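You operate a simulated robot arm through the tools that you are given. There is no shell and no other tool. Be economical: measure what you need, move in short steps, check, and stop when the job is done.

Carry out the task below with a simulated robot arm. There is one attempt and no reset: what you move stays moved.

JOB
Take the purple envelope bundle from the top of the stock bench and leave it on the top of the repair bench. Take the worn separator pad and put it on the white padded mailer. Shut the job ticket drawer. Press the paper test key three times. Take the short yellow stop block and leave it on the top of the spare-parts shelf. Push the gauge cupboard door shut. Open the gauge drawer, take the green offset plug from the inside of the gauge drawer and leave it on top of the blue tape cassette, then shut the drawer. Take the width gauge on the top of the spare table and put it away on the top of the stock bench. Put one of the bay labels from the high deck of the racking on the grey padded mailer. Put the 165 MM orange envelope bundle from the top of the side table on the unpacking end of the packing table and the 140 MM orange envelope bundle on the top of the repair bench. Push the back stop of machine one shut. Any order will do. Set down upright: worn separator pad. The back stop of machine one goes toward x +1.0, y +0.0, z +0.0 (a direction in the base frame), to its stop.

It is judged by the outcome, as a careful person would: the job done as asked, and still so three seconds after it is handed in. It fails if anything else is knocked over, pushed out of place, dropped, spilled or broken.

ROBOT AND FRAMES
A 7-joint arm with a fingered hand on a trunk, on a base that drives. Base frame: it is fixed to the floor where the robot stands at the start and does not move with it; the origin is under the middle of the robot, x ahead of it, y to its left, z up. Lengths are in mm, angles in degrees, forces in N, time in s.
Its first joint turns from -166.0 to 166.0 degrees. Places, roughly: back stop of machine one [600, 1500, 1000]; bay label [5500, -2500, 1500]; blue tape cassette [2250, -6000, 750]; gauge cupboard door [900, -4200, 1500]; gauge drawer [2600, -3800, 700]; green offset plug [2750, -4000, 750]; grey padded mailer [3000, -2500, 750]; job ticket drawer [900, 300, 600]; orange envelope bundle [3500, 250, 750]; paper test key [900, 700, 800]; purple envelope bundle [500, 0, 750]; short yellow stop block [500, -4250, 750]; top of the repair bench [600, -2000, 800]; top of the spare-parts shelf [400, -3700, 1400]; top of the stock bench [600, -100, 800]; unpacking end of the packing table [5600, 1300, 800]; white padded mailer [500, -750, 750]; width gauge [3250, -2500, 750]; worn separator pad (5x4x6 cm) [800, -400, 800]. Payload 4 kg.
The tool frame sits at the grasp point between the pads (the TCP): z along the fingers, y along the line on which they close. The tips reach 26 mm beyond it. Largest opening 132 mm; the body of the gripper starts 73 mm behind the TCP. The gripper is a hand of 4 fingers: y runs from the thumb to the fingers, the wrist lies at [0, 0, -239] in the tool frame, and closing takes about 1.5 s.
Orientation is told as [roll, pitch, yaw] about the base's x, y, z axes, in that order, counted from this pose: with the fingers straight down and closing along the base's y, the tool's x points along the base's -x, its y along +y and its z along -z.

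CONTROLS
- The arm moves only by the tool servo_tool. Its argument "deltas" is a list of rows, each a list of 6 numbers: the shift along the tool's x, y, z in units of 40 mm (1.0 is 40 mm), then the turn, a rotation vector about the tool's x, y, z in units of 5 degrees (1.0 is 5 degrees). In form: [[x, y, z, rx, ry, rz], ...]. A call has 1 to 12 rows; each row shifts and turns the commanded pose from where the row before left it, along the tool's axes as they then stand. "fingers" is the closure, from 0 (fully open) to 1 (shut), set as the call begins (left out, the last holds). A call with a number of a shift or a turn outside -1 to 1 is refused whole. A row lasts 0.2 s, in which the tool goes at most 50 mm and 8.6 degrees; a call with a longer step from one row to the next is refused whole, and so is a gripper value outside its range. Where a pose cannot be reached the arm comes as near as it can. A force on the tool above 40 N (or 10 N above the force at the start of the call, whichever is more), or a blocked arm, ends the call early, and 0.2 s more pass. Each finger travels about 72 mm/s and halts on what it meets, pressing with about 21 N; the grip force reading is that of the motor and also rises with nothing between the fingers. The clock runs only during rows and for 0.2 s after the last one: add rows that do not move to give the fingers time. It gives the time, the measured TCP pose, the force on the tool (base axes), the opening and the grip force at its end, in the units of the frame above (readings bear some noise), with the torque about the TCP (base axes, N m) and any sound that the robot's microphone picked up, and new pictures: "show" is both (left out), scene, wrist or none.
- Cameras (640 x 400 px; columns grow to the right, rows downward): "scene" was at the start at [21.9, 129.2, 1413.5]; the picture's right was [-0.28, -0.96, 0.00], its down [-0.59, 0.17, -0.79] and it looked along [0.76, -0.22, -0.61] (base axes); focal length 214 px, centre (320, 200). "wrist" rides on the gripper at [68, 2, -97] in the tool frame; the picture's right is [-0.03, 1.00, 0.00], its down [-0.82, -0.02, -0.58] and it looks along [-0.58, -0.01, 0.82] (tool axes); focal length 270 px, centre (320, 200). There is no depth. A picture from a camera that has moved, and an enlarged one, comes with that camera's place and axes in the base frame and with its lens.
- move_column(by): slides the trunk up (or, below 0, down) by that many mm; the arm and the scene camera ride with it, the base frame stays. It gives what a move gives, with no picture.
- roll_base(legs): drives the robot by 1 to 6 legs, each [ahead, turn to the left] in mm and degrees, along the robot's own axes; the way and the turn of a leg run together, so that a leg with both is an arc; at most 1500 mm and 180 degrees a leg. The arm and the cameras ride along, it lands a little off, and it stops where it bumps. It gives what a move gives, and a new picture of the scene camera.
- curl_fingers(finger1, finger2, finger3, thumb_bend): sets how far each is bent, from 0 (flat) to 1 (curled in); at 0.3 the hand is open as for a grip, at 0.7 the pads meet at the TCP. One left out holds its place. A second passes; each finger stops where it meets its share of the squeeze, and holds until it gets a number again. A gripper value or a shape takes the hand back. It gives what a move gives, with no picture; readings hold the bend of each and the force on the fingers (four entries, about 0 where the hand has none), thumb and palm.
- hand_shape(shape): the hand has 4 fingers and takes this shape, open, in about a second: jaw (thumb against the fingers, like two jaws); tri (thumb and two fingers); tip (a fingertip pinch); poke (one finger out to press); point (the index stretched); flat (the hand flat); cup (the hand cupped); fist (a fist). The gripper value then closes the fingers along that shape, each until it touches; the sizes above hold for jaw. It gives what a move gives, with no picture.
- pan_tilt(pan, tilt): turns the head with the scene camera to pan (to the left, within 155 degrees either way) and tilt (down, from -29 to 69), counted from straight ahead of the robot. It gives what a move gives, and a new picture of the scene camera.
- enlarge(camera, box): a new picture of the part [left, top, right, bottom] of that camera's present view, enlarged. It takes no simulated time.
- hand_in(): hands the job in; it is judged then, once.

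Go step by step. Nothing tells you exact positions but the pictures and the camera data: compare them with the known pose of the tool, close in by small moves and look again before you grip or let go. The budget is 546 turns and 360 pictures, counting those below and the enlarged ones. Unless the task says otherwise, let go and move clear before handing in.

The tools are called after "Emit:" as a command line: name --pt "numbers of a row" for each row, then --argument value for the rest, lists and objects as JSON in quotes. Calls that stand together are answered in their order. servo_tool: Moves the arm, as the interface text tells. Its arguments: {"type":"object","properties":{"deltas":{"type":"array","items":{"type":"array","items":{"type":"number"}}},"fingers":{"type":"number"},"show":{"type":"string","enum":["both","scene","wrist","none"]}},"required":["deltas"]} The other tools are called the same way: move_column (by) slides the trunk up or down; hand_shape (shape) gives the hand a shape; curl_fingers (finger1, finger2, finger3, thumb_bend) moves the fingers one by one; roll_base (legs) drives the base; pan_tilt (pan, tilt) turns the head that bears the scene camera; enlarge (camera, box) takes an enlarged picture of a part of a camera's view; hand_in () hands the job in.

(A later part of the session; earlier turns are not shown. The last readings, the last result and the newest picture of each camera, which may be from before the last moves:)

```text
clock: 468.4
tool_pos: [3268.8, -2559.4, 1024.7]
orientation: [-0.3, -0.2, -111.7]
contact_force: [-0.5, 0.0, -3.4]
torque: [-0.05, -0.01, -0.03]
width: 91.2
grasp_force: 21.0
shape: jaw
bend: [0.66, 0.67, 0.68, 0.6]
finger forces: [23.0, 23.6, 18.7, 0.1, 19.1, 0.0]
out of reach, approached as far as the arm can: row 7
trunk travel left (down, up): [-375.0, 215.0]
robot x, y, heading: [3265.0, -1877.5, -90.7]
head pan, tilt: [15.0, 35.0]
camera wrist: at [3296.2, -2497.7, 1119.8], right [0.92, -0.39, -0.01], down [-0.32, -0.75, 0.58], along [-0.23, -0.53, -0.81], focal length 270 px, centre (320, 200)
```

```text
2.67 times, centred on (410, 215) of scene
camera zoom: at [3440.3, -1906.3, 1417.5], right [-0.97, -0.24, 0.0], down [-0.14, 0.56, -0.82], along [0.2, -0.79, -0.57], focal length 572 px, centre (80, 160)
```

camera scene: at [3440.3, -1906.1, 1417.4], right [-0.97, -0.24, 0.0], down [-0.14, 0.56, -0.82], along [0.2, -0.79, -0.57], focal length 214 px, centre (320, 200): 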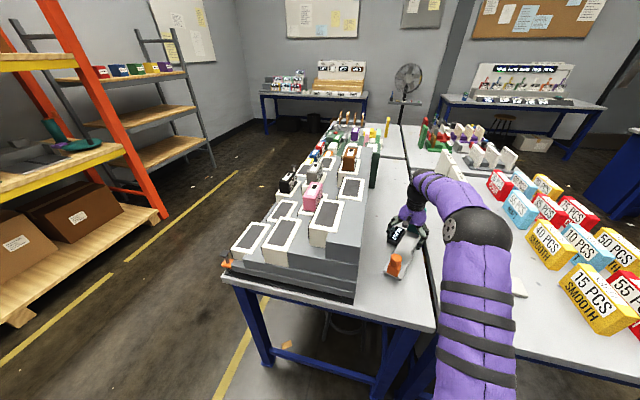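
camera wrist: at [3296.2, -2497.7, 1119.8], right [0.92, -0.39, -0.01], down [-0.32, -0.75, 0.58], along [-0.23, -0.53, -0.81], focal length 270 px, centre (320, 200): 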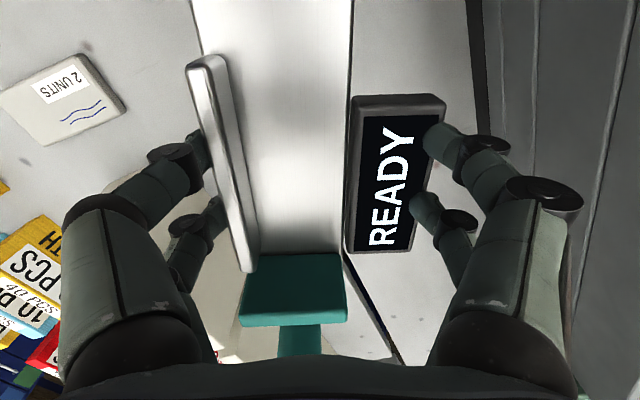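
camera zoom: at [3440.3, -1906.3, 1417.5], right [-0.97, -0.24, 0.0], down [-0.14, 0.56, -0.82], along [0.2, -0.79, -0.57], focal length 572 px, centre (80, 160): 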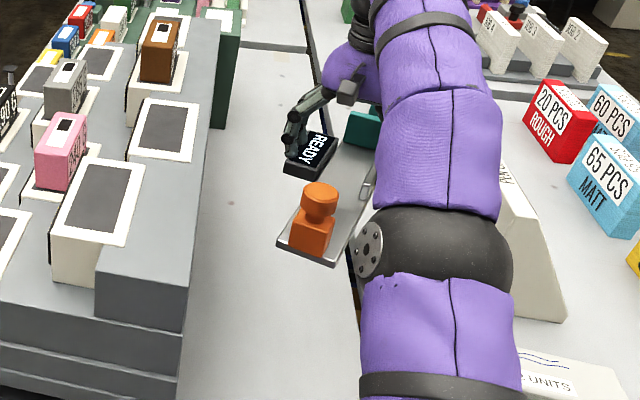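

Emit:
servo_tool --pt "0.76 -0.3 -0.3 0 0 0" --pt "0.76 -0.3 -0.3 0 0 0" --pt "0.76 -0.3 -0.3 0 0 0" --pt "0.76 -0.3 -0.3 0 0 0" --pt "0 0 0 0 0 0" --show "none"

Emit:
roll_base --legs '[[-250, 0], [0, -89], [900, 0], [850, 0], [0, -90], [600, 0]]'

Emit:
pan_tilt --pan 30 --tilt 25

```text
clock: 469.6
tool_pos: [3271.5, -2427.2, 1068.7]
orientation: [-0.4, -0.1, -111.8]
contact_force: [-0.5, 1.0, -4.2]
torque: [-0.1, 0.0, -0.02]
width: 91.3
grasp_force: 21.0
shape: jaw
bend: [0.66, 0.67, 0.68, 0.6]
finger forces: [21.9, 22.6, 18.6, 0.0, 19.1, 0.0]
trunk travel left (down, up): [-375.0, 215.0]
robot x, y, heading: [3262.9, -1879.1, -90.4]
head pan, tilt: [15.0, 35.0]
```

```text
clock: 490.4
tool_pos: [1506.7, -472.9, 1069.4]
orientation: [-0.4, -0.2, 70.1]
contact_force: [0.0, 0.0, -3.5]
torque: [0.05, 0.0, 0.01]
width: 91.1
grasp_force: 21.0
shape: jaw
bend: [0.66, 0.67, 0.69, 0.6]
finger forces: [20.5, 21.1, 18.3, 0.0, 18.7, 0.0]
trunk travel left (down, up): [-375.0, 215.0]
robot x, y, heading: [1525.6, -1023.0, 91.4]
head pan, tilt: [15.0, 35.0]
camera scene: at [1349.5, -999.0, 1417.5], right [0.96, 0.28, 0.0], down [0.16, -0.55, -0.82], along [-0.23, 0.79, -0.57], focal length 214 px, centre (320, 200)
```

scene: 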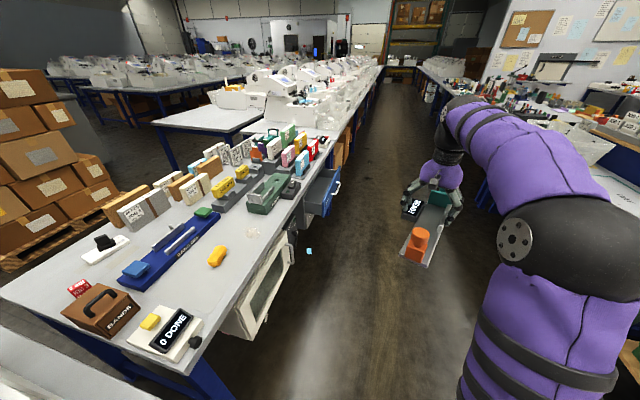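

```text
clock: 491.1
tool_pos: [1505.6, -473.3, 1069.9]
orientation: [-0.5, -0.1, 70.2]
contact_force: [0.9, -0.9, -3.5]
torque: [0.07, 0.01, 0.01]
width: 91.2
grasp_force: 20.6
shape: jaw
bend: [0.66, 0.67, 0.69, 0.6]
finger forces: [20.4, 21.3, 18.4, 0.0, 18.7, 0.0]
trunk travel left (down, up): [-375.0, 215.0]
robot x, y, heading: [1529.0, -1025.4, 91.2]
head pan, tilt: [30.0, 25.0]
camera scene: at [1326.3, -1004.6, 1433.2], right [0.86, 0.52, 0.0], down [0.22, -0.36, -0.91], along [-0.47, 0.78, -0.42], focal length 214 px, centre (320, 200)
```

scene: 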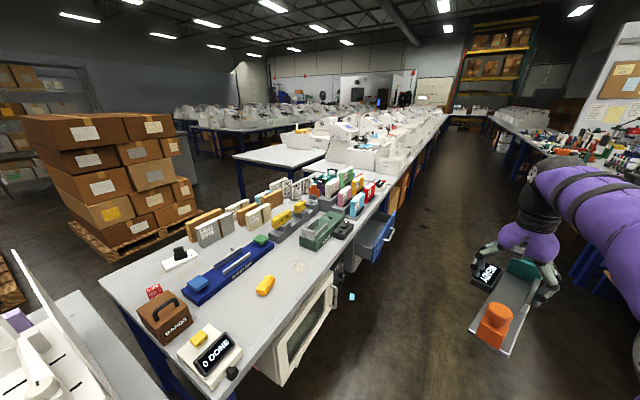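

Emit:
enlarge --camera "scene" --box '[130, 180, 410, 390]'

```text
1.90 times, centred on (270, 285) of scene
camera zoom: at [1326.3, -1004.6, 1433.2], right [0.86, 0.52, 0.0], down [0.22, -0.36, -0.91], along [-0.47, 0.78, -0.42], focal length 408 px, centre (415, 38)
```

zoom: 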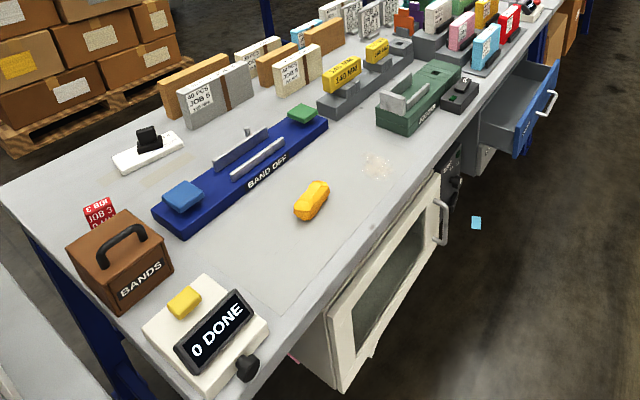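

The bench's aisle side has free room around the sponge. I'll lay the gauge along the edge, so I move the robot alongside the bench.

Emit:
roll_base --legs '[[0, 40], [270, 0], [0, -40]]'

Emit:
servo_tool --pt "0 0.85 0 0 0 -0.8" --pt "0 0.85 0 0 0 -0.8" --pt "0 0.85 0 0 0 -0.8" --pt "0 0.85 0 0 0 -0.8" --pt "0 0.85 0 0 0 -0.8" --pt "0 0 0 0 0 0" --show "none"

```text
clock: 496.8
tool_pos: [1313.2, -272.4, 1069.8]
orientation: [-0.4, -0.1, 71.5]
contact_force: [0.3, -0.4, -2.4]
torque: [0.04, 0.05, 0.02]
width: 91.1
grasp_force: 20.7
shape: jaw
bend: [0.66, 0.67, 0.69, 0.6]
finger forces: [20.2, 21.0, 18.3, 0.0, 18.6, 0.0]
trunk travel left (down, up): [-375.0, 215.0]
robot x, y, heading: [1343.5, -823.1, 92.5]
head pan, tilt: [30.0, 25.0]
camera scene: at [1146.5, -808.3, 1433.2], right [0.84, 0.54, 0.0], down [0.23, -0.36, -0.91], along [-0.49, 0.77, -0.42], focal length 214 px, centre (320, 200)
```

scene: 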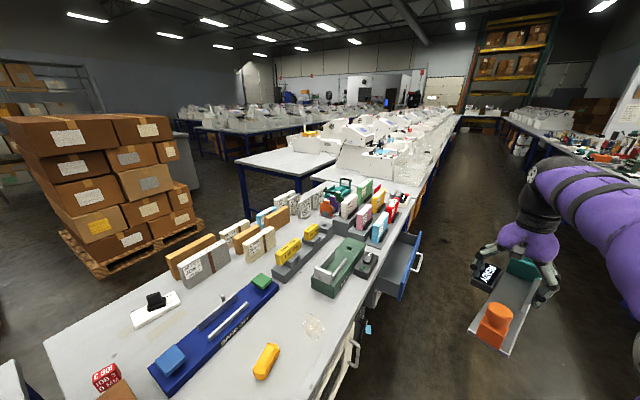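

```text
clock: 498.2
tool_pos: [1144.0, -240.8, 1067.9]
orientation: [-0.4, 0.0, 91.6]
contact_force: [-0.3, -0.2, -3.5]
torque: [0.03, -0.03, 0.0]
width: 90.8
grasp_force: 20.8
shape: jaw
bend: [0.66, 0.67, 0.69, 0.6]
finger forces: [20.0, 20.8, 18.4, 0.1, 18.8, 0.1]
trunk travel left (down, up): [-375.0, 215.0]
robot x, y, heading: [1352.3, -820.0, 92.4]
head pan, tilt: [30.0, 25.0]
```

Emit:
servo_tool --pt "0.63 0.683 0 0 0 0" --pt "0.63 0.683 0 0 0 0" --pt "0.63 0.683 0 0 0 0" --pt "0.63 0.683 0 0 0 0" --pt "0.63 0.683 0 0 0 0" --pt "0.63 0.683 0 0 0 0" --pt "0.63 0.683 0 0 0 0" --pt "0.63 0.683 0 0 0 0" --pt "0.63 0.683 0 0 0 0" --pt "0 0 0.5 0 0 0.3" --pt "0 0 0.9 0 0 0" --pt "0 0 0 0 0 0" --show "both"

Emit:
enlarge --camera "scene" --box '[150, 230, 420, 400]'

```text
clock: 500.8
tool_pos: [908.3, -475.9, 1011.6]
orientation: [-0.5, -0.1, 90.0]
contact_force: [0.1, -0.4, -3.6]
torque: [0.03, 0.02, 0.02]
width: 90.9
grasp_force: 21.1
shape: jaw
bend: [0.66, 0.67, 0.69, 0.6]
finger forces: [19.4, 20.3, 18.3, 0.0, 18.7, 0.0]
trunk travel left (down, up): [-375.0, 215.0]
robot x, y, heading: [1346.2, -823.6, 92.2]
head pan, tilt: [30.0, 25.0]
camera scene: at [1146.2, -808.4, 1433.2], right [0.84, 0.54, 0.0], down [0.23, -0.36, -0.91], along [-0.49, 0.77, -0.42], focal length 214 px, centre (320, 200)
camera wrist: at [905.4, -546.8, 1108.3], right [-1.0, 0.02, -0.01], down [0.02, 0.82, 0.58], along [0.02, 0.58, -0.82], focal length 270 px, centre (320, 200)
```

scene: 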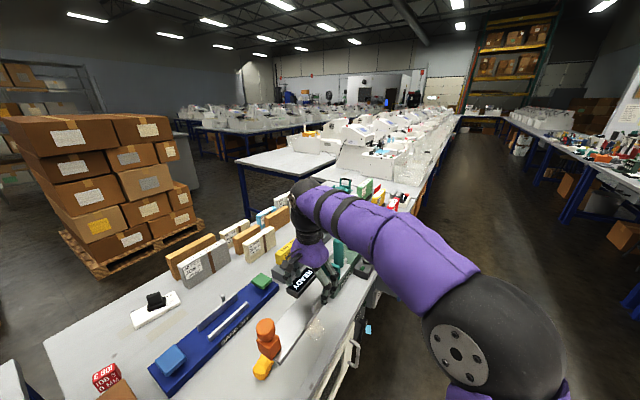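
wrist: 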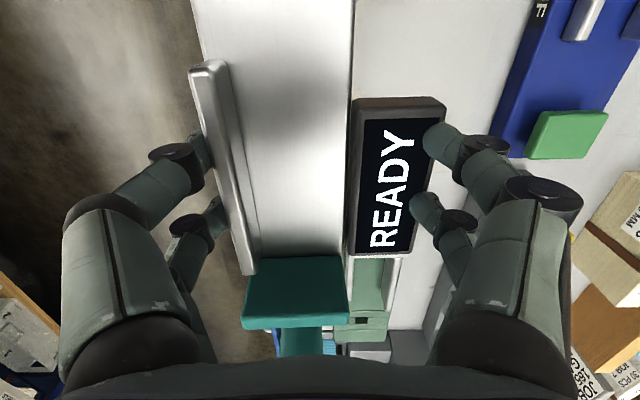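

```text
2.35 times, centred on (285, 315) of scene
camera zoom: at [1146.2, -808.4, 1433.2], right [0.84, 0.54, 0.0], down [0.23, -0.36, -0.91], along [-0.49, 0.77, -0.42], focal length 505 px, centre (402, -71)
```

zoom: 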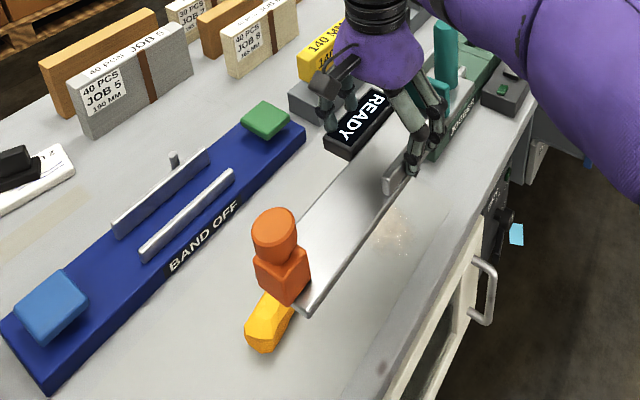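

Emit:
servo_tool --pt "0.48 0.2 0 0 0 0" --pt "0 0 0.8 0 0 0" --pt "0 0 0.8 0 0 0" --pt "0 0 0.8 0 0 0" --pt "0 0 0.8 0 0 0" --pt "0 0 0.6 0 0 0" --pt "0 0 0.4 0 0 0" --pt "0 0 0 0 0 0" --show "none"

Emit:
enlarge --camera "scene" --box '[150, 230, 420, 400]'

```text
clock: 502.6
tool_pos: [902.7, -493.8, 843.1]
orientation: [-0.6, -0.1, 90.0]
contact_force: [-0.2, 0.8, -3.0]
torque: [0.06, 0.02, 0.0]
width: 90.9
grasp_force: 21.3
shape: jaw
bend: [0.66, 0.67, 0.69, 0.6]
finger forces: [19.1, 20.1, 18.2, 0.1, 18.5, 0.0]
trunk travel left (down, up): [-375.0, 215.0]
robot x, y, heading: [1347.4, -820.5, 92.4]
head pan, tilt: [30.0, 25.0]
```

```text
2.35 times, centred on (285, 315) of scene
camera zoom: at [1146.1, -808.4, 1433.2], right [0.84, 0.54, 0.0], down [0.23, -0.36, -0.91], along [-0.49, 0.77, -0.42], focal length 505 px, centre (402, -71)
```

zoom: 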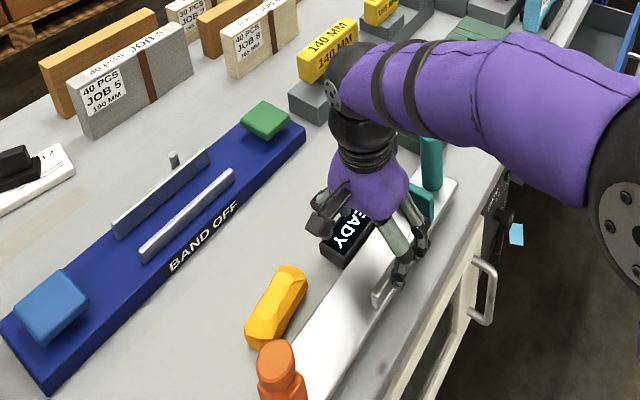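

Emit:
servo_tool --pt "0 0 0.2 0 0 0" --pt "0 0 0.1 0 0 0" --pt "0 0 0.08 0 0 0" --pt "0 0 0.05 0 0 0" --pt "0 0 0.05 0 0 0" --pt "0 0 0 0 0 0" --show "none"

```text
clock: 504.0
tool_pos: [901.6, -494.2, 825.3]
orientation: [-0.3, -0.2, 90.0]
contact_force: [2.5, 0.0, 12.8]
torque: [-0.22, 0.88, 0.22]
width: 91.1
grasp_force: 21.1
shape: jaw
bend: [0.66, 0.67, 0.69, 0.6]
finger forces: [19.9, 19.4, 18.6, 0.0, 19.0, 0.0]
trunk travel left (down, up): [-375.0, 215.0]
robot x, y, heading: [1346.7, -823.3, 92.0]
head pan, tilt: [30.0, 25.0]
```

Contact with the bench. I open the fingers wide, lift off, and check.

Emit:
servo_tool --pt "0 0 0.02 0 0 0" --pt "0 0 0 0 0 0" --pt "0 0 0 0 0 0" --pt "0 0 0 0 0 0" --pt "0 0 0 0 0 0" --fingers 0 --show "none"

Emit:
servo_tool --pt "0 0 -0.5 0 0 0" --pt "0 0 -0.8 0 0 0" --pt "0 0 -1 0 0 0" --pt "0 0 -1 0 0 0" --pt "0 0 -1 0 0 0" --pt "0 0 -1 0 0 0" --pt "0 0 0 0 0 0" --show "both"

```text
clock: 505.2
tool_pos: [902.3, -495.1, 823.3]
orientation: [-0.4, 0.0, 90.1]
contact_force: [7.3, 1.6, 19.2]
torque: [-0.01, 1.26, -0.06]
width: 131.3
grasp_force: 0.1
shape: jaw
bend: [0.32, 0.31, 0.3, 0.3]
finger forces: [11.2, 7.9, 0.1, 0.0, 0.0, 0.1]
trunk travel left (down, up): [-375.0, 215.0]
robot x, y, heading: [1346.7, -822.3, 92.3]
head pan, tilt: [30.0, 25.0]
```

```text
clock: 506.8
tool_pos: [899.0, -496.4, 1035.8]
orientation: [-0.5, 0.0, 90.0]
contact_force: [-0.2, 0.4, 0.3]
torque: [-0.03, 0.01, 0.01]
width: 131.9
grasp_force: 0.0
shape: jaw
bend: [0.3, 0.3, 0.3, 0.3]
finger forces: [0.0, 0.1, 0.0, 0.0, 0.0, 0.0]
trunk travel left (down, up): [-375.0, 215.0]
robot x, y, heading: [1349.9, -818.4, 92.3]
head pan, tilt: [30.0, 25.0]
camera scene: at [1146.5, -808.7, 1433.3], right [0.84, 0.54, 0.0], down [0.23, -0.36, -0.91], along [-0.49, 0.77, -0.42], focal length 214 px, centre (320, 200)
camera wrist: at [896.1, -565.2, 1131.7], right [-1.0, 0.02, -0.01], down [0.02, 0.82, 0.58], along [0.02, 0.58, -0.82], focal length 270 px, centre (320, 200)
```

scene: 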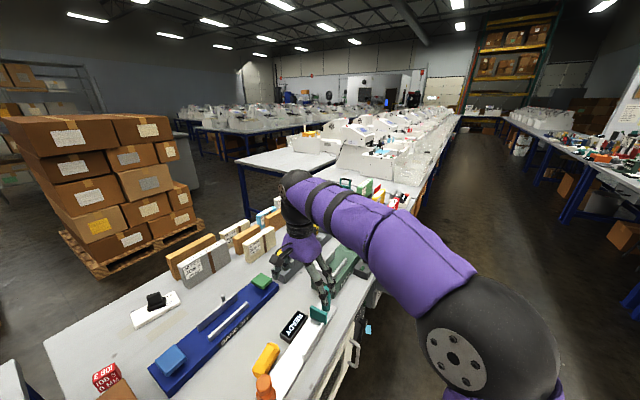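
wrist: 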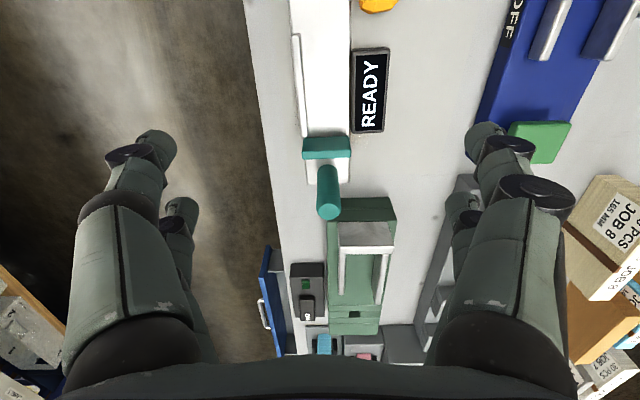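

The width gauge is placed on the stock bench. Next is the blue job ticket drawer, sticking out at about x = 1100, y = 150. I re-centre the arm and drive round to face it.

Emit:
servo_tool --pt "-0.375 -0.9 0 0 0 0" --pt "-0.375 -0.9 0 0 0 0" --pt "-0.375 -0.9 0 0 0 0" --pt "-0.375 -0.9 0 0 0 0" --pt "-0.375 -0.9 0 0 0 0" --pt "-0.375 -0.9 0 0 0 0" --pt "-0.375 -0.9 0 0 0 0" --pt "-0.375 -0.9 0 0 0 0" --pt "-0.375 -0.9 0 0 0 0" --pt "-0.375 -0.9 0 0 0 0" --pt "-0.375 -0.9 0 0 0 0" --pt "-0.375 -0.9 0 0 0 0" --fingers 1 --show "none"

Emit:
roll_base --legs '[[0, -50], [420, 0], [0, 48], [650, 0], [0, 90]]'

Emit:
pan_tilt --pan 0 --tilt 30

```text
clock: 509.4
tool_pos: [1334.2, -315.4, 1039.2]
orientation: [-0.5, -0.1, 90.2]
contact_force: [-0.1, 0.2, 0.7]
torque: [0.02, -0.01, -0.01]
width: 0.0
grasp_force: 20.9
shape: jaw
bend: [0.62, 0.63, 0.63, 0.7]
finger forces: [0.0, 0.1, 0.0, 0.0, 0.1, 0.1]
trunk travel left (down, up): [-375.0, 215.0]
robot x, y, heading: [1347.2, -820.2, 92.3]
head pan, tilt: [30.0, 25.0]
```

```text
clock: 511.5
tool_pos: [1619.8, -393.3, 1038.3]
orientation: [-0.5, -0.1, 56.0]
contact_force: [-0.5, -0.6, -0.2]
torque: [0.0, -0.02, 0.0]
width: 0.0
grasp_force: 20.7
shape: jaw
bend: [0.62, 0.63, 0.63, 0.7]
finger forces: [0.1, 0.0, 0.1, 0.0, 0.0, 0.1]
trunk travel left (down, up): [-375.0, 215.0]
robot x, y, heading: [1349.4, -816.7, 60.6]
head pan, tilt: [30.0, 25.0]
stopped in leg 1: the robot was blocked; the commanded pose is now the measured one
camera scene: at [1182.8, -704.4, 1433.2], right [1.0, 0.01, 0.0], down [0.0, -0.42, -0.91], along [-0.01, 0.91, -0.42], focal length 214 px, centre (320, 200)
```

scene: 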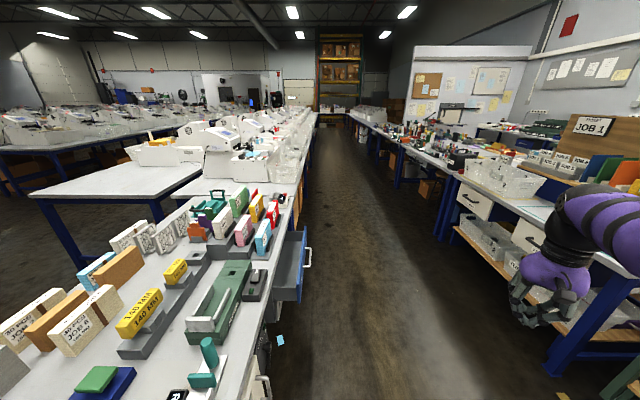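

```text
clock: 512.4
tool_pos: [1620.6, -393.4, 1038.0]
orientation: [-0.5, 0.0, 56.0]
contact_force: [-0.2, -0.7, 0.8]
torque: [0.0, -0.01, 0.02]
width: 0.0
grasp_force: 21.4
shape: jaw
bend: [0.62, 0.63, 0.63, 0.7]
finger forces: [0.0, 0.1, 0.1, 0.0, 0.1, 0.0]
trunk travel left (down, up): [-375.0, 215.0]
robot x, y, heading: [1347.5, -822.5, 60.7]
head pan, tilt: [0.0, 30.0]
camera scene: at [1228.3, -717.9, 1425.3], right [0.87, -0.49, 0.0], down [-0.25, -0.44, -0.87], along [0.42, 0.75, -0.5], focal length 214 px, centre (320, 200)
```

scene: 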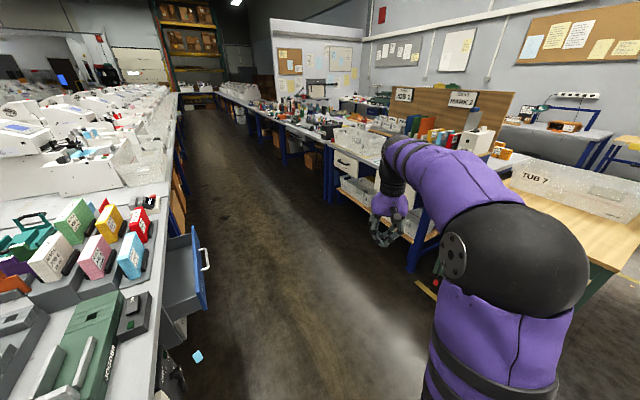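

The base brushed something while turning; I drive forward away from the bench first.

Emit:
roll_base --legs '[[430, 0], [0, 30], [550, 0], [0, 90]]'

Emit:
enlarge --camera "scene" --box '[80, 160, 520, 400]'

```text
clock: 523.1
tool_pos: [1059.4, 143.1, 1038.5]
orientation: [-0.4, -0.1, 174.2]
contact_force: [0.1, 0.2, -0.1]
torque: [0.0, 0.03, -0.03]
width: 0.1
grasp_force: 21.1
shape: jaw
bend: [0.62, 0.63, 0.63, 0.7]
finger forces: [0.0, 0.0, 0.0, 0.1, 0.0, 0.2]
trunk travel left (down, up): [-375.0, 215.0]
robot x, y, heading: [1563.6, 103.7, 178.7]
head pan, tilt: [0.0, 30.0]
camera scene: at [1528.8, -45.4, 1425.3], right [0.02, 1.0, 0.0], down [0.5, -0.01, -0.87], along [-0.87, 0.02, -0.5], focal length 214 px, centre (320, 200)
```

scene: 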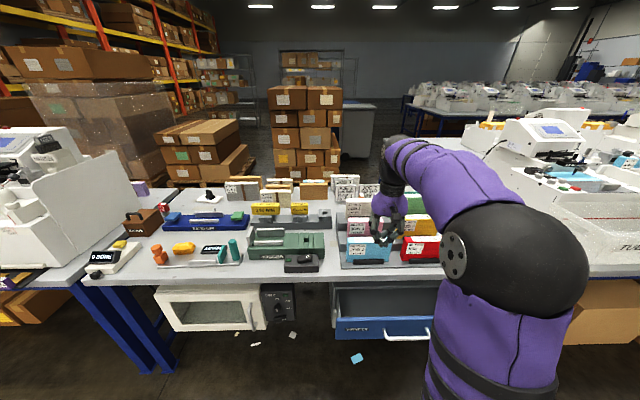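

```text
1.45 times, centred on (300, 280) of scene
camera zoom: at [1528.8, -45.4, 1425.3], right [0.02, 1.0, 0.0], down [0.5, -0.01, -0.87], along [-0.87, 0.02, -0.5], focal length 312 px, centre (349, 84)
```

zoom: 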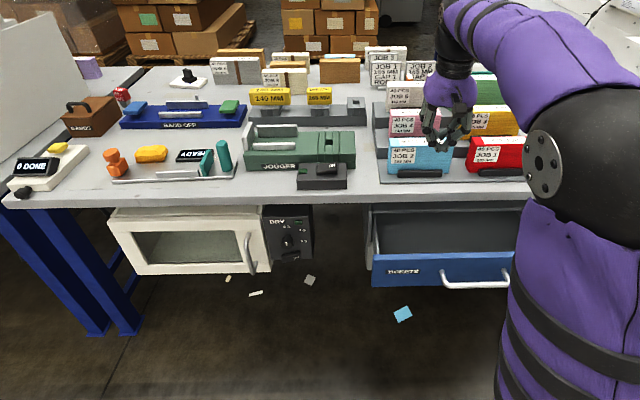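

The drawer front is labelled TICKETS, with a bar handle around [1135, 260, 655]. I back up, lower the closed hand in front of the handle and push.

Emit:
roll_base --legs '[[-170, 0]]'

Emit:
servo_tool --pt "-0.1 -0.97 0 0 0 0" --pt "-0.1 -0.97 0 0 0 0" --pt "-0.1 -0.97 0 0 0 0" --pt "0 0 1 0 0 0" --pt "0 0 1 0 0 0" --pt "0 0 1 0 0 0" --pt "0 0 1 0 0 0" --pt "0 0 1 0 0 0" --pt "0 0 1 0 0 0" --pt "0 0 1 0 0 0" --pt "0 0 1 0 0 0" --pt "0 0 1 0 0 0" --show "scene"

```text
clock: 524.5
tool_pos: [1229.8, 140.2, 1038.2]
orientation: [-0.5, 0.0, 174.2]
contact_force: [0.2, 0.5, -0.4]
torque: [0.04, -0.03, -0.04]
width: 0.1
grasp_force: 21.1
shape: jaw
bend: [0.62, 0.63, 0.63, 0.7]
finger forces: [0.1, 0.1, 0.1, 0.0, 0.0, 0.1]
trunk travel left (down, up): [-375.0, 215.0]
robot x, y, heading: [1734.8, 103.3, 178.6]
head pan, tilt: [0.0, 30.0]
camera scene: at [1699.7, -48.9, 1425.3], right [0.02, 1.0, 0.0], down [0.5, -0.01, -0.87], along [-0.87, 0.02, -0.5], focal length 214 px, centre (320, 200)
```

scene: 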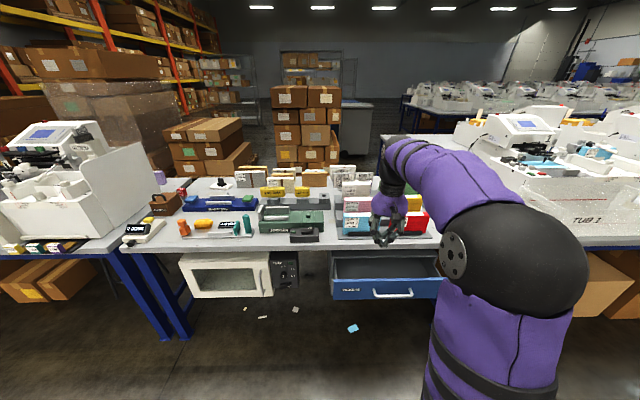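

```text
clock: 527.1
tool_pos: [1229.4, 260.1, 679.2]
orientation: [-0.3, -0.1, 174.3]
contact_force: [0.0, -0.3, 1.3]
torque: [0.0, -0.02, 0.01]
width: 0.0
grasp_force: 21.3
shape: jaw
bend: [0.62, 0.63, 0.63, 0.7]
finger forces: [0.0, 0.0, 0.0, 0.0, 0.0, 0.1]
trunk travel left (down, up): [-375.0, 215.0]
robot x, y, heading: [1732.1, 99.5, 178.7]
head pan, tilt: [0.0, 30.0]
camera scene: at [1700.0, -49.0, 1425.3], right [0.02, 1.0, 0.0], down [0.5, -0.01, -0.87], along [-0.87, 0.02, -0.5], focal length 214 px, centre (320, 200)
```

scene: 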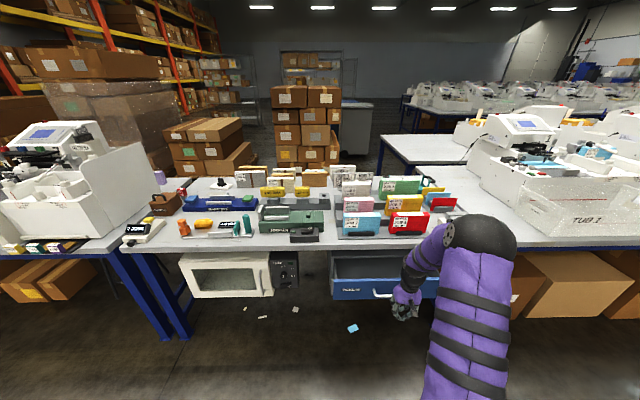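

Emit:
servo_tool --pt "0 0 0.35 0 0 0" --pt "-0.6 0 0 0 0 0" --pt "-0.6 0 0 0 0 0" --pt "-0.6 0 0 0 0 0" --pt "-0.5 0 0 0 0 0" --pt "-0.5 0 0 0 0 0" --pt "-0.4 0 0 0 0 0" --pt "-0.3 0 0 0 0 0" --pt "0 0 0 0 0 0" --show "scene"

```text
clock: 529.1
tool_pos: [1091.4, 273.2, 667.8]
orientation: [-0.4, -0.1, 174.2]
contact_force: [0.1, -0.7, -0.6]
torque: [-0.04, 0.01, 0.01]
width: 0.0
grasp_force: 21.0
shape: jaw
bend: [0.62, 0.63, 0.63, 0.7]
finger forces: [0.0, 0.2, 0.1, 0.0, 0.1, 0.0]
trunk travel left (down, up): [-375.0, 215.0]
robot x, y, heading: [1734.0, 102.5, 178.7]
head pan, tilt: [0.0, 30.0]
camera scene: at [1699.7, -48.9, 1425.3], right [0.02, 1.0, 0.0], down [0.5, -0.01, -0.87], along [-0.87, 0.02, -0.5], focal length 214 px, centre (320, 200)
```

scene: 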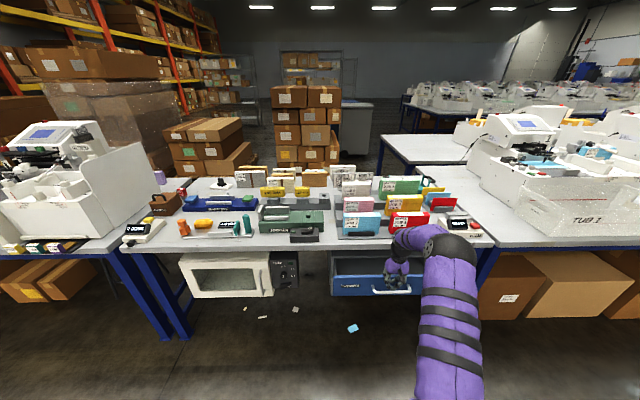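

Emit:
servo_tool --pt "-0.3 0 0 0 0 0" --pt "-0.3 0 0 0 0 0" --pt "-0.3 0 0 0 0 0" --pt "-0.3 0 0 0 0 0" --pt "-0.2 0 0 0 0 0" --pt "-0.2 0 0 0 0 0" --pt "-0.2 0 0 0 0 0" --pt "-0.2 0 0 0 0 0" --pt "0 0 0 0 0 0" --show "scene"

```text
clock: 531.1
tool_pos: [1011.8, 282.6, 666.9]
orientation: [-0.5, 0.0, 174.2]
contact_force: [10.9, -2.2, 0.1]
torque: [0.18, 1.08, 0.15]
width: 0.0
grasp_force: 20.8
shape: jaw
bend: [0.62, 0.63, 0.63, 0.7]
finger forces: [0.0, 0.7, 0.0, 0.0, 0.0, 10.0]
trunk travel left (down, up): [-375.0, 215.0]
robot x, y, heading: [1737.1, 103.5, 178.9]
head pan, tilt: [0.0, 30.0]
camera scene: at [1700.8, -49.1, 1425.3], right [0.02, 1.0, 0.0], down [0.5, -0.01, -0.87], along [-0.87, 0.02, -0.5], focal length 214 px, centre (320, 200)
```

scene: 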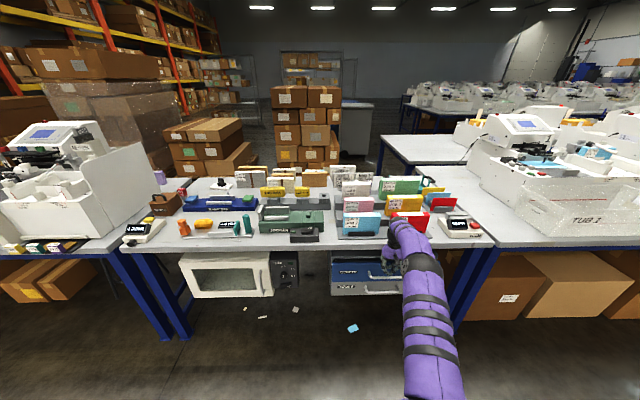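

Emit:
enlarge --camera "scene" --box '[300, 210, 480, 320]'

```text
3.56 times, centred on (390, 265) of scene
camera zoom: at [1700.8, -49.1, 1425.3], right [0.02, 1.0, 0.0], down [0.5, -0.01, -0.87], along [-0.87, 0.02, -0.5], focal length 763 px, centre (71, -31)
```

zoom: 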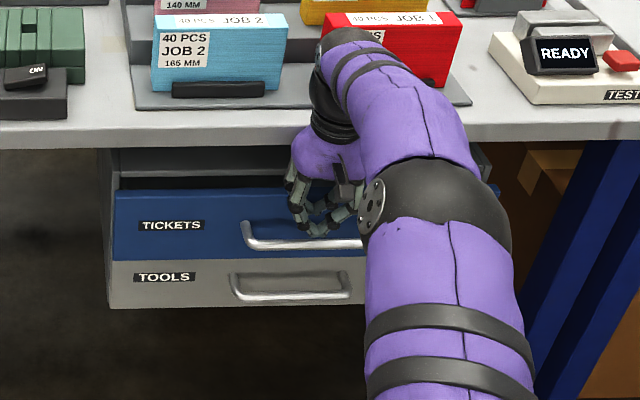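

The drawer still stands a bit out; the palm met the bench edge. I back off, tilt the hand so the fingertips lead, and push the panel again.

Emit:
servo_tool --pt "0.8 0 0 0 0 0" --pt "0.9 0 0 0 0 0" --pt "0 0 -0.8 0 -1 0" --pt "0 0 -0.35 0 -1 0" --pt "0 0 0 0 -1 0" --pt "0 0 0 0 -1 0" --pt "0 0 0 0 -1 0" --pt "0 0 0 0 -1 0" --pt "0 0 0 0 -1 0" --pt "0 0 0 0 -1 0" --pt "0 0 0 0 -1 0" --pt "0 0 0 0 -1 0" --show "none"

Emit:
enlarge --camera "scene" --box '[300, 210, 480, 320]'

```text
clock: 533.8
tool_pos: [1079.1, 275.0, 712.5]
orientation: [-0.6, -50.2, 174.8]
contact_force: [0.7, 0.6, 0.2]
torque: [0.0, 0.0, 0.01]
width: 0.0
grasp_force: 21.0
shape: jaw
bend: [0.62, 0.63, 0.63, 0.7]
finger forces: [0.0, 0.0, 0.0, 0.0, 0.1, 0.0]
trunk travel left (down, up): [-375.0, 215.0]
robot x, y, heading: [1734.6, 103.7, 179.1]
head pan, tilt: [0.0, 30.0]
```

```text
3.56 times, centred on (390, 265) of scene
camera zoom: at [1699.8, -48.9, 1425.3], right [0.02, 1.0, 0.0], down [0.5, -0.01, -0.87], along [-0.87, 0.02, -0.5], focal length 763 px, centre (71, -31)
```

zoom: 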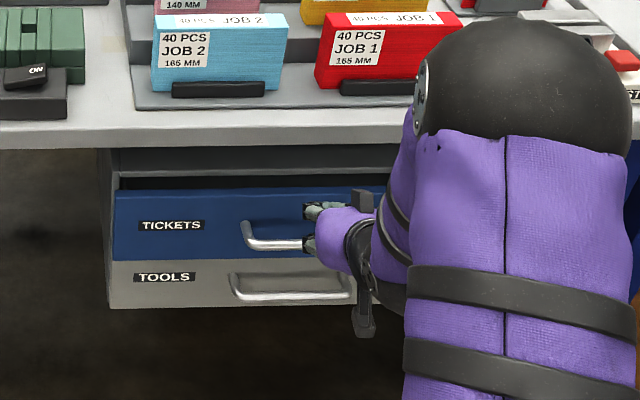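

Emit:
servo_tool --pt "-0.16 0 0.19 0 0 0" --pt "-0.16 0 0.19 0 0 0" --pt "-0.16 0 0.19 0 0 0" --pt "-0.16 0 0.19 0 0 0" --pt "-0.16 0 0.19 0 0 0" --pt "-0.16 0 0.19 0 0 0" --pt "-0.08 0 0.1 0 0 0" --pt "-0.08 0 0.1 0 0 0" --pt "-0.08 0 0.1 0 0 0" --pt "-0.08 0 0.1 0 0 0" --pt "0 0 0 0 0 0" --show "none"

Emit:
enlarge --camera "scene" --box '[300, 210, 480, 320]'

```text
clock: 536.1
tool_pos: [999.1, 282.3, 711.4]
orientation: [-0.7, -50.0, 174.9]
contact_force: [-0.6, 0.3, 0.7]
torque: [0.02, 0.0, 0.0]
width: 0.2
grasp_force: 21.0
shape: jaw
bend: [0.62, 0.63, 0.63, 0.7]
finger forces: [0.0, 0.0, 0.0, 0.0, 0.1, 0.0]
trunk travel left (down, up): [-375.0, 215.0]
robot x, y, heading: [1734.4, 103.3, 178.9]
head pan, tilt: [0.0, 30.0]
```

```text
3.56 times, centred on (390, 265) of scene
camera zoom: at [1699.7, -48.9, 1425.3], right [0.02, 1.0, 0.0], down [0.5, -0.01, -0.87], along [-0.87, 0.02, -0.5], focal length 763 px, centre (71, -31)
```

zoom: 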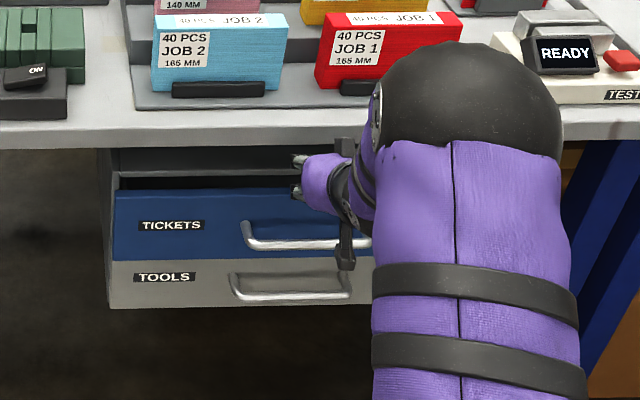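

Emit:
servo_tool --pt "0.48 0 -0.575 0 0 0" --pt "0.48 0 -0.575 0 0 0" --pt "0.4 0 -0.48 0 0 0" --pt "0.4 0 0.34 0 0 0" --pt "0.45 0 0.38 0 0 0" --pt "0 0 0 0 0 0" --show "none"

Emit:
servo_tool --pt "-0.16 0 0.19 0 0 0" --pt "-0.16 0 0.19 0 0 0" --pt "-0.16 0 0.19 0 0 0" --pt "-0.16 0 0.19 0 0 0" --pt "-0.16 0 0.19 0 0 0" --pt "-0.08 0 0.1 0 0 0" --pt "-0.08 0 0.1 0 0 0" --pt "-0.08 0 0.1 0 0 0" --pt "-0.08 0 0.1 0 0 0" --pt "-0.08 0 0.1 0 0 0" --pt "-0.08 0 0.1 0 0 0" --pt "0 0 0 0 0 0" --show "none"

Emit:
enlarge --camera "scene" --box '[300, 210, 480, 320]'

```text
clock: 537.5
tool_pos: [1083.2, 272.3, 667.8]
orientation: [-0.8, -50.1, 174.8]
contact_force: [0.3, 0.4, 0.8]
torque: [0.03, -0.03, -0.02]
width: 0.2
grasp_force: 20.6
shape: jaw
bend: [0.62, 0.63, 0.63, 0.7]
finger forces: [0.0, 0.0, 0.0, 0.0, 0.0, 0.1]
trunk travel left (down, up): [-375.0, 215.0]
robot x, y, heading: [1738.3, 98.8, 178.9]
head pan, tilt: [0.0, 30.0]
```

```text
clock: 540.1
tool_pos: [1003.6, 282.9, 666.8]
orientation: [-0.8, -50.1, 174.8]
contact_force: [1.1, -0.4, 1.5]
torque: [0.0, 0.05, 0.03]
width: 0.0
grasp_force: 21.0
shape: jaw
bend: [0.62, 0.63, 0.63, 0.7]
finger forces: [0.0, 0.1, 0.1, 0.0, 0.0, 0.0]
trunk travel left (down, up): [-375.0, 215.0]
robot x, y, heading: [1733.1, 101.3, 178.7]
head pan, tilt: [0.0, 30.0]
```

```text
3.56 times, centred on (390, 265) of scene
camera zoom: at [1699.9, -49.0, 1425.3], right [0.02, 1.0, 0.0], down [0.5, -0.01, -0.87], along [-0.87, 0.02, -0.5], focal length 763 px, centre (71, -31)
```

zoom: 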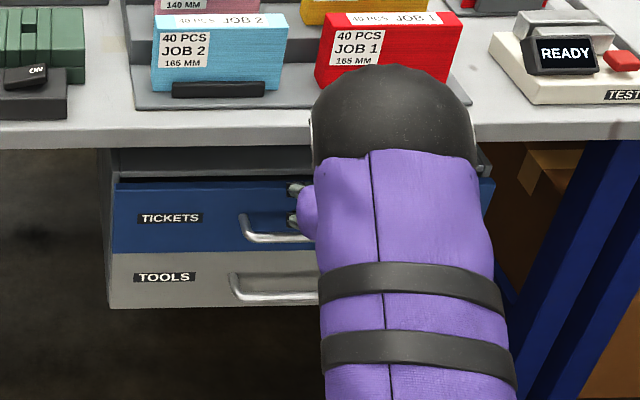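

Emit:
servo_tool --pt "-0.1 0 0.115 0 0 0" --pt "-0.1 0 0.115 0 0 0" --pt "-0.1 0 0.115 0 0 0" --pt "-0.1 0 0.115 0 0 0" --pt "-0.1 0 0.115 0 0 0" --pt "-0.1 0 0.115 0 0 0" --pt "-0.1 0 0.115 0 0 0" --pt "-0.1 0 0.115 0 0 0" --pt "0 0 0 0 0 0" --show "none"

Emit:
enlarge --camera "scene" --box '[300, 210, 480, 320]'

```text
clock: 540.8
tool_pos: [998.1, 285.6, 666.7]
orientation: [-1.0, -49.8, 174.7]
contact_force: [22.6, -5.9, 18.5]
torque: [0.01, 0.41, 0.13]
width: 0.0
grasp_force: 21.1
shape: jaw
bend: [0.62, 0.69, 0.67, 0.7]
finger forces: [0.0, 0.1, 0.0, 0.0, 0.0, 0.0]
trunk travel left (down, up): [-375.0, 215.0]
robot x, y, heading: [1737.8, 104.6, 178.9]
head pan, tilt: [0.0, 30.0]
stopped in row 3: the force on the tool passed its limit (the readings are from after the stop); the commanded pose is now the measured one
```

```text
3.56 times, centred on (390, 265) of scene
camera zoom: at [1704.3, -49.8, 1425.6], right [0.02, 1.0, 0.0], down [0.5, -0.01, -0.87], along [-0.87, 0.02, -0.5], focal length 763 px, centre (71, -31)
```

zoom: 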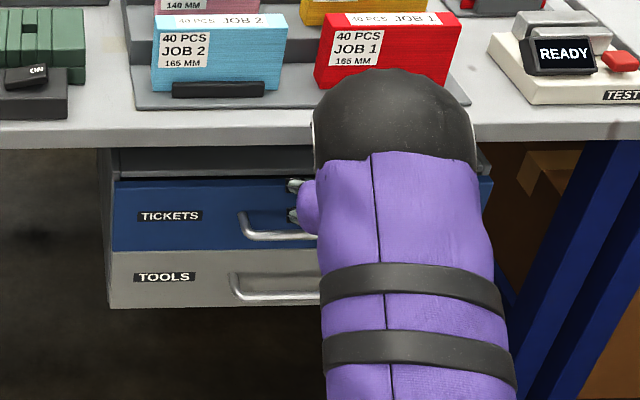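

Emit:
servo_tool --pt "0.48 0 -0.575 0 0 0" --pt "0.48 0 -0.575 0 0 0" --pt "0.48 0 -0.575 0 0 0" --pt "0.48 0 -0.575 0 0 0" --pt "0 0 0 0 0 0" --show "none"

Emit:
enlarge --camera "scene" --box '[300, 210, 480, 320]'

```text
clock: 542.0
tool_pos: [1114.0, 272.8, 666.1]
orientation: [-0.9, -49.8, 174.7]
contact_force: [-0.1, 0.7, -0.3]
torque: [0.03, -0.01, 0.0]
width: 0.0
grasp_force: 20.9
shape: jaw
bend: [0.62, 0.66, 0.65, 0.7]
finger forces: [0.0, 0.0, 0.1, 0.0, 0.0, 0.0]
trunk travel left (down, up): [-375.0, 215.0]
robot x, y, heading: [1734.1, 98.4, 178.8]
head pan, tilt: [0.0, 30.0]
```

```text
3.56 times, centred on (390, 265) of scene
camera zoom: at [1700.5, -48.9, 1425.3], right [0.02, 1.0, 0.0], down [0.5, -0.01, -0.87], along [-0.87, 0.02, -0.5], focal length 763 px, centre (71, -31)
```

zoom: 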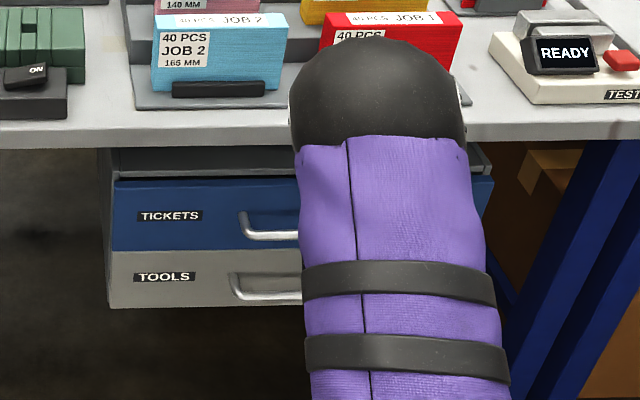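

The ticket drawer's label plane now matches the closed drawer below it: shut. The paper test key is the red key on the white device at about [915, 680]. I straighten the hand and move there.

Emit:
servo_tool --pt "-0.4 0 -0.5 0 1 0" --pt "-0.4 0 -0.5 0 1 0" --pt "-0.4 0 -0.6 0 1 0" --pt "-0.3 0 -0.7 0 1 0" --pt "-0.2 0 -0.8 0 1 0" --pt "-0.1 0 -0.8 0 1 0" --pt "0 0 -0.9 0 1 0" --pt "0 0 -0.9 0 1 0" --pt "0 0 -0.9 0 1 0" --pt "0 0 -0.9 0 1 0" --pt "0 0.3 -0.9 0 0 0" --pt "0 0.3 -0.9 0 0 0" --show "none"

Emit:
roll_base --legs '[[-50, 0], [0, -89], [480, 0], [0, 90], [180, 0]]'

Emit:
enlarge --camera "scene" --box '[200, 200, 480, 380]'

```text
clock: 544.6
tool_pos: [1175.7, 237.4, 1050.8]
orientation: [-0.4, 0.4, 174.1]
contact_force: [-0.3, -0.1, -0.1]
torque: [0.01, -0.01, 0.04]
width: 0.2
grasp_force: 21.3
shape: jaw
bend: [0.62, 0.66, 0.65, 0.7]
finger forces: [0.0, 0.1, 0.0, 0.0, 0.0, 0.1]
trunk travel left (down, up): [-375.0, 215.0]
robot x, y, heading: [1737.1, 102.1, 178.9]
head pan, tilt: [0.0, 30.0]
```

```text
clock: 556.7
tool_pos: [1058.0, 728.0, 1049.8]
orientation: [-0.6, 0.4, 173.9]
contact_force: [0.0, 0.6, 0.9]
torque: [-0.02, 0.0, 0.01]
width: 0.3
grasp_force: 21.0
shape: jaw
bend: [0.62, 0.66, 0.65, 0.7]
finger forces: [0.0, 0.1, 0.0, 0.0, 0.0, 0.0]
trunk travel left (down, up): [-375.0, 215.0]
robot x, y, heading: [1614.1, 592.5, 178.5]
head pan, tilt: [0.0, 30.0]
camera scene: at [1580.0, 440.4, 1425.3], right [0.03, 1.0, 0.0], down [0.5, -0.01, -0.87], along [-0.87, 0.02, -0.5], focal length 214 px, centre (320, 200)
```

scene: 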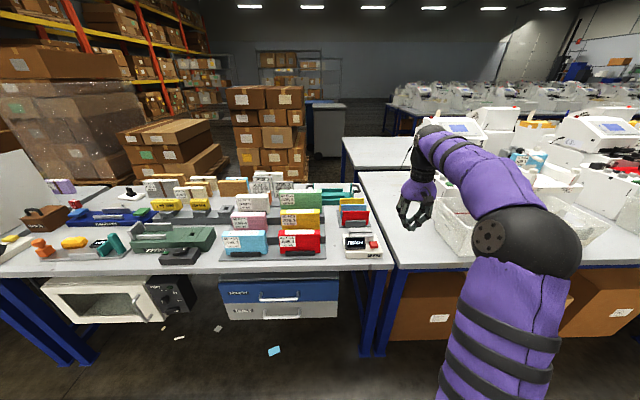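

```text
2.22 times, centred on (340, 290) of scene
camera zoom: at [1580.0, 440.4, 1425.3], right [0.03, 1.0, 0.0], down [0.5, -0.01, -0.87], along [-0.87, 0.02, -0.5], focal length 477 px, centre (276, 0)
```

zoom: 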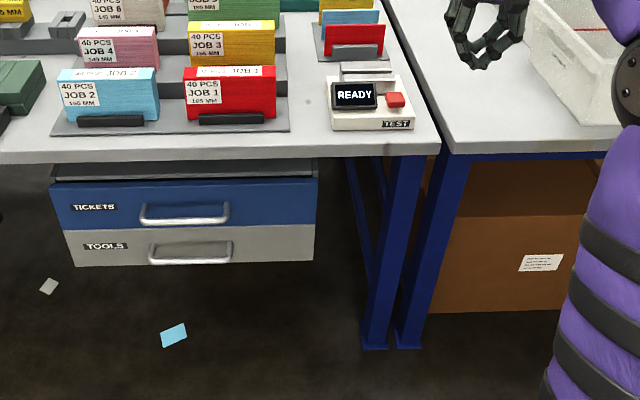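

First I try the "poke" shape to see where the finger sits.

Emit:
hand_shape --shape "poke"

Emit:
servo_tool --pt "-0.8 0.3 0.3 0 -0.1 0" --pt "-0.8 0.3 0.3 0 0 0" --pt "-0.8 0.3 0.3 0 0 0" --pt "0 0 0 0 0 0" --show "wrist"

```text
clock: 557.6
tool_pos: [1057.1, 728.0, 1049.6]
orientation: [-0.5, 0.3, 173.9]
contact_force: [0.5, -0.3, -0.6]
torque: [0.03, -0.02, -0.01]
width: 0.2
grasp_force: 0.1
shape: poke
bend: [1.0, 1.0, 1.0, 0.34]
finger forces: [0.0, 0.1, 0.1, 0.1, 0.0, 0.1]
trunk travel left (down, up): [-375.0, 215.0]
robot x, y, heading: [1614.7, 591.5, 178.3]
head pan, tilt: [0.0, 30.0]
```

```text
clock: 558.6
tool_pos: [955.9, 704.9, 1014.3]
orientation: [-0.8, -0.1, 173.9]
contact_force: [-0.1, 0.2, 0.6]
torque: [0.05, -0.02, 0.02]
width: 0.2
grasp_force: 0.1
shape: poke
bend: [1.0, 1.0, 1.0, 0.34]
finger forces: [0.1, 0.0, 0.0, 0.0, 0.1, 0.0]
trunk travel left (down, up): [-375.0, 215.0]
robot x, y, heading: [1615.3, 592.6, 178.6]
head pan, tilt: [0.0, 30.0]
camera wrist: at [1023.6, 692.4, 1110.6], right [-0.13, -0.99, -0.01], down [-0.81, 0.1, 0.58], along [-0.57, 0.08, -0.81], focal length 270 px, centre (320, 200)
```

wrist: 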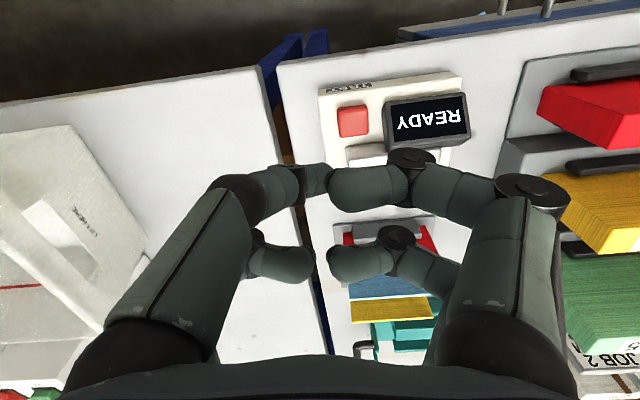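

Emit:
hand_shape --shape "point"

Emit:
servo_tool --pt "0 0 0 0 0 0" --show "wrist"

```text
clock: 559.5
tool_pos: [956.5, 704.0, 1013.6]
orientation: [-0.6, -0.2, 173.9]
contact_force: [0.7, 0.8, -0.1]
torque: [-0.03, -0.04, 0.0]
width: 0.0
grasp_force: 0.0
shape: point
bend: [0.24, 0.99, 1.0, 0.39]
finger forces: [0.0, 0.0, 0.0, 0.0, 0.0, 0.1]
trunk travel left (down, up): [-375.0, 215.0]
robot x, y, heading: [1615.4, 594.6, 178.8]
head pan, tilt: [0.0, 30.0]
```

```text
clock: 559.9
tool_pos: [956.4, 703.2, 1015.3]
orientation: [-0.5, -0.2, 173.9]
contact_force: [0.5, -0.5, -0.1]
torque: [0.02, 0.0, 0.03]
width: 0.0
grasp_force: 0.1
shape: point
bend: [0.2, 0.99, 1.0, 0.41]
finger forces: [0.1, 0.0, 0.0, 0.1, 0.1, 0.0]
trunk travel left (down, up): [-375.0, 215.0]
robot x, y, heading: [1619.6, 592.3, 178.5]
head pan, tilt: [0.0, 30.0]
camera wrist: at [1024.0, 692.7, 1110.9], right [-0.13, -0.99, -0.01], down [-0.81, 0.1, 0.58], along [-0.57, 0.08, -0.81], focal length 270 px, centre (320, 200)
```

wrist: 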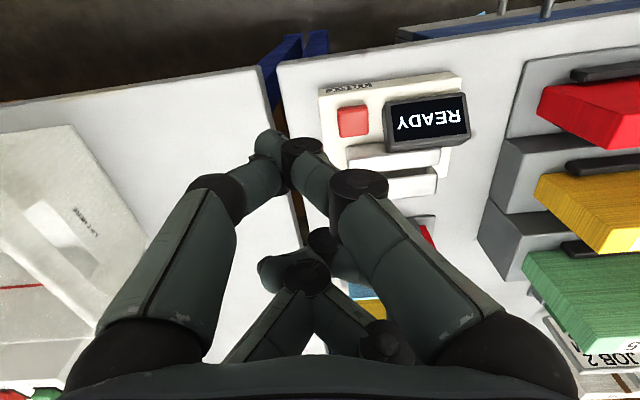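

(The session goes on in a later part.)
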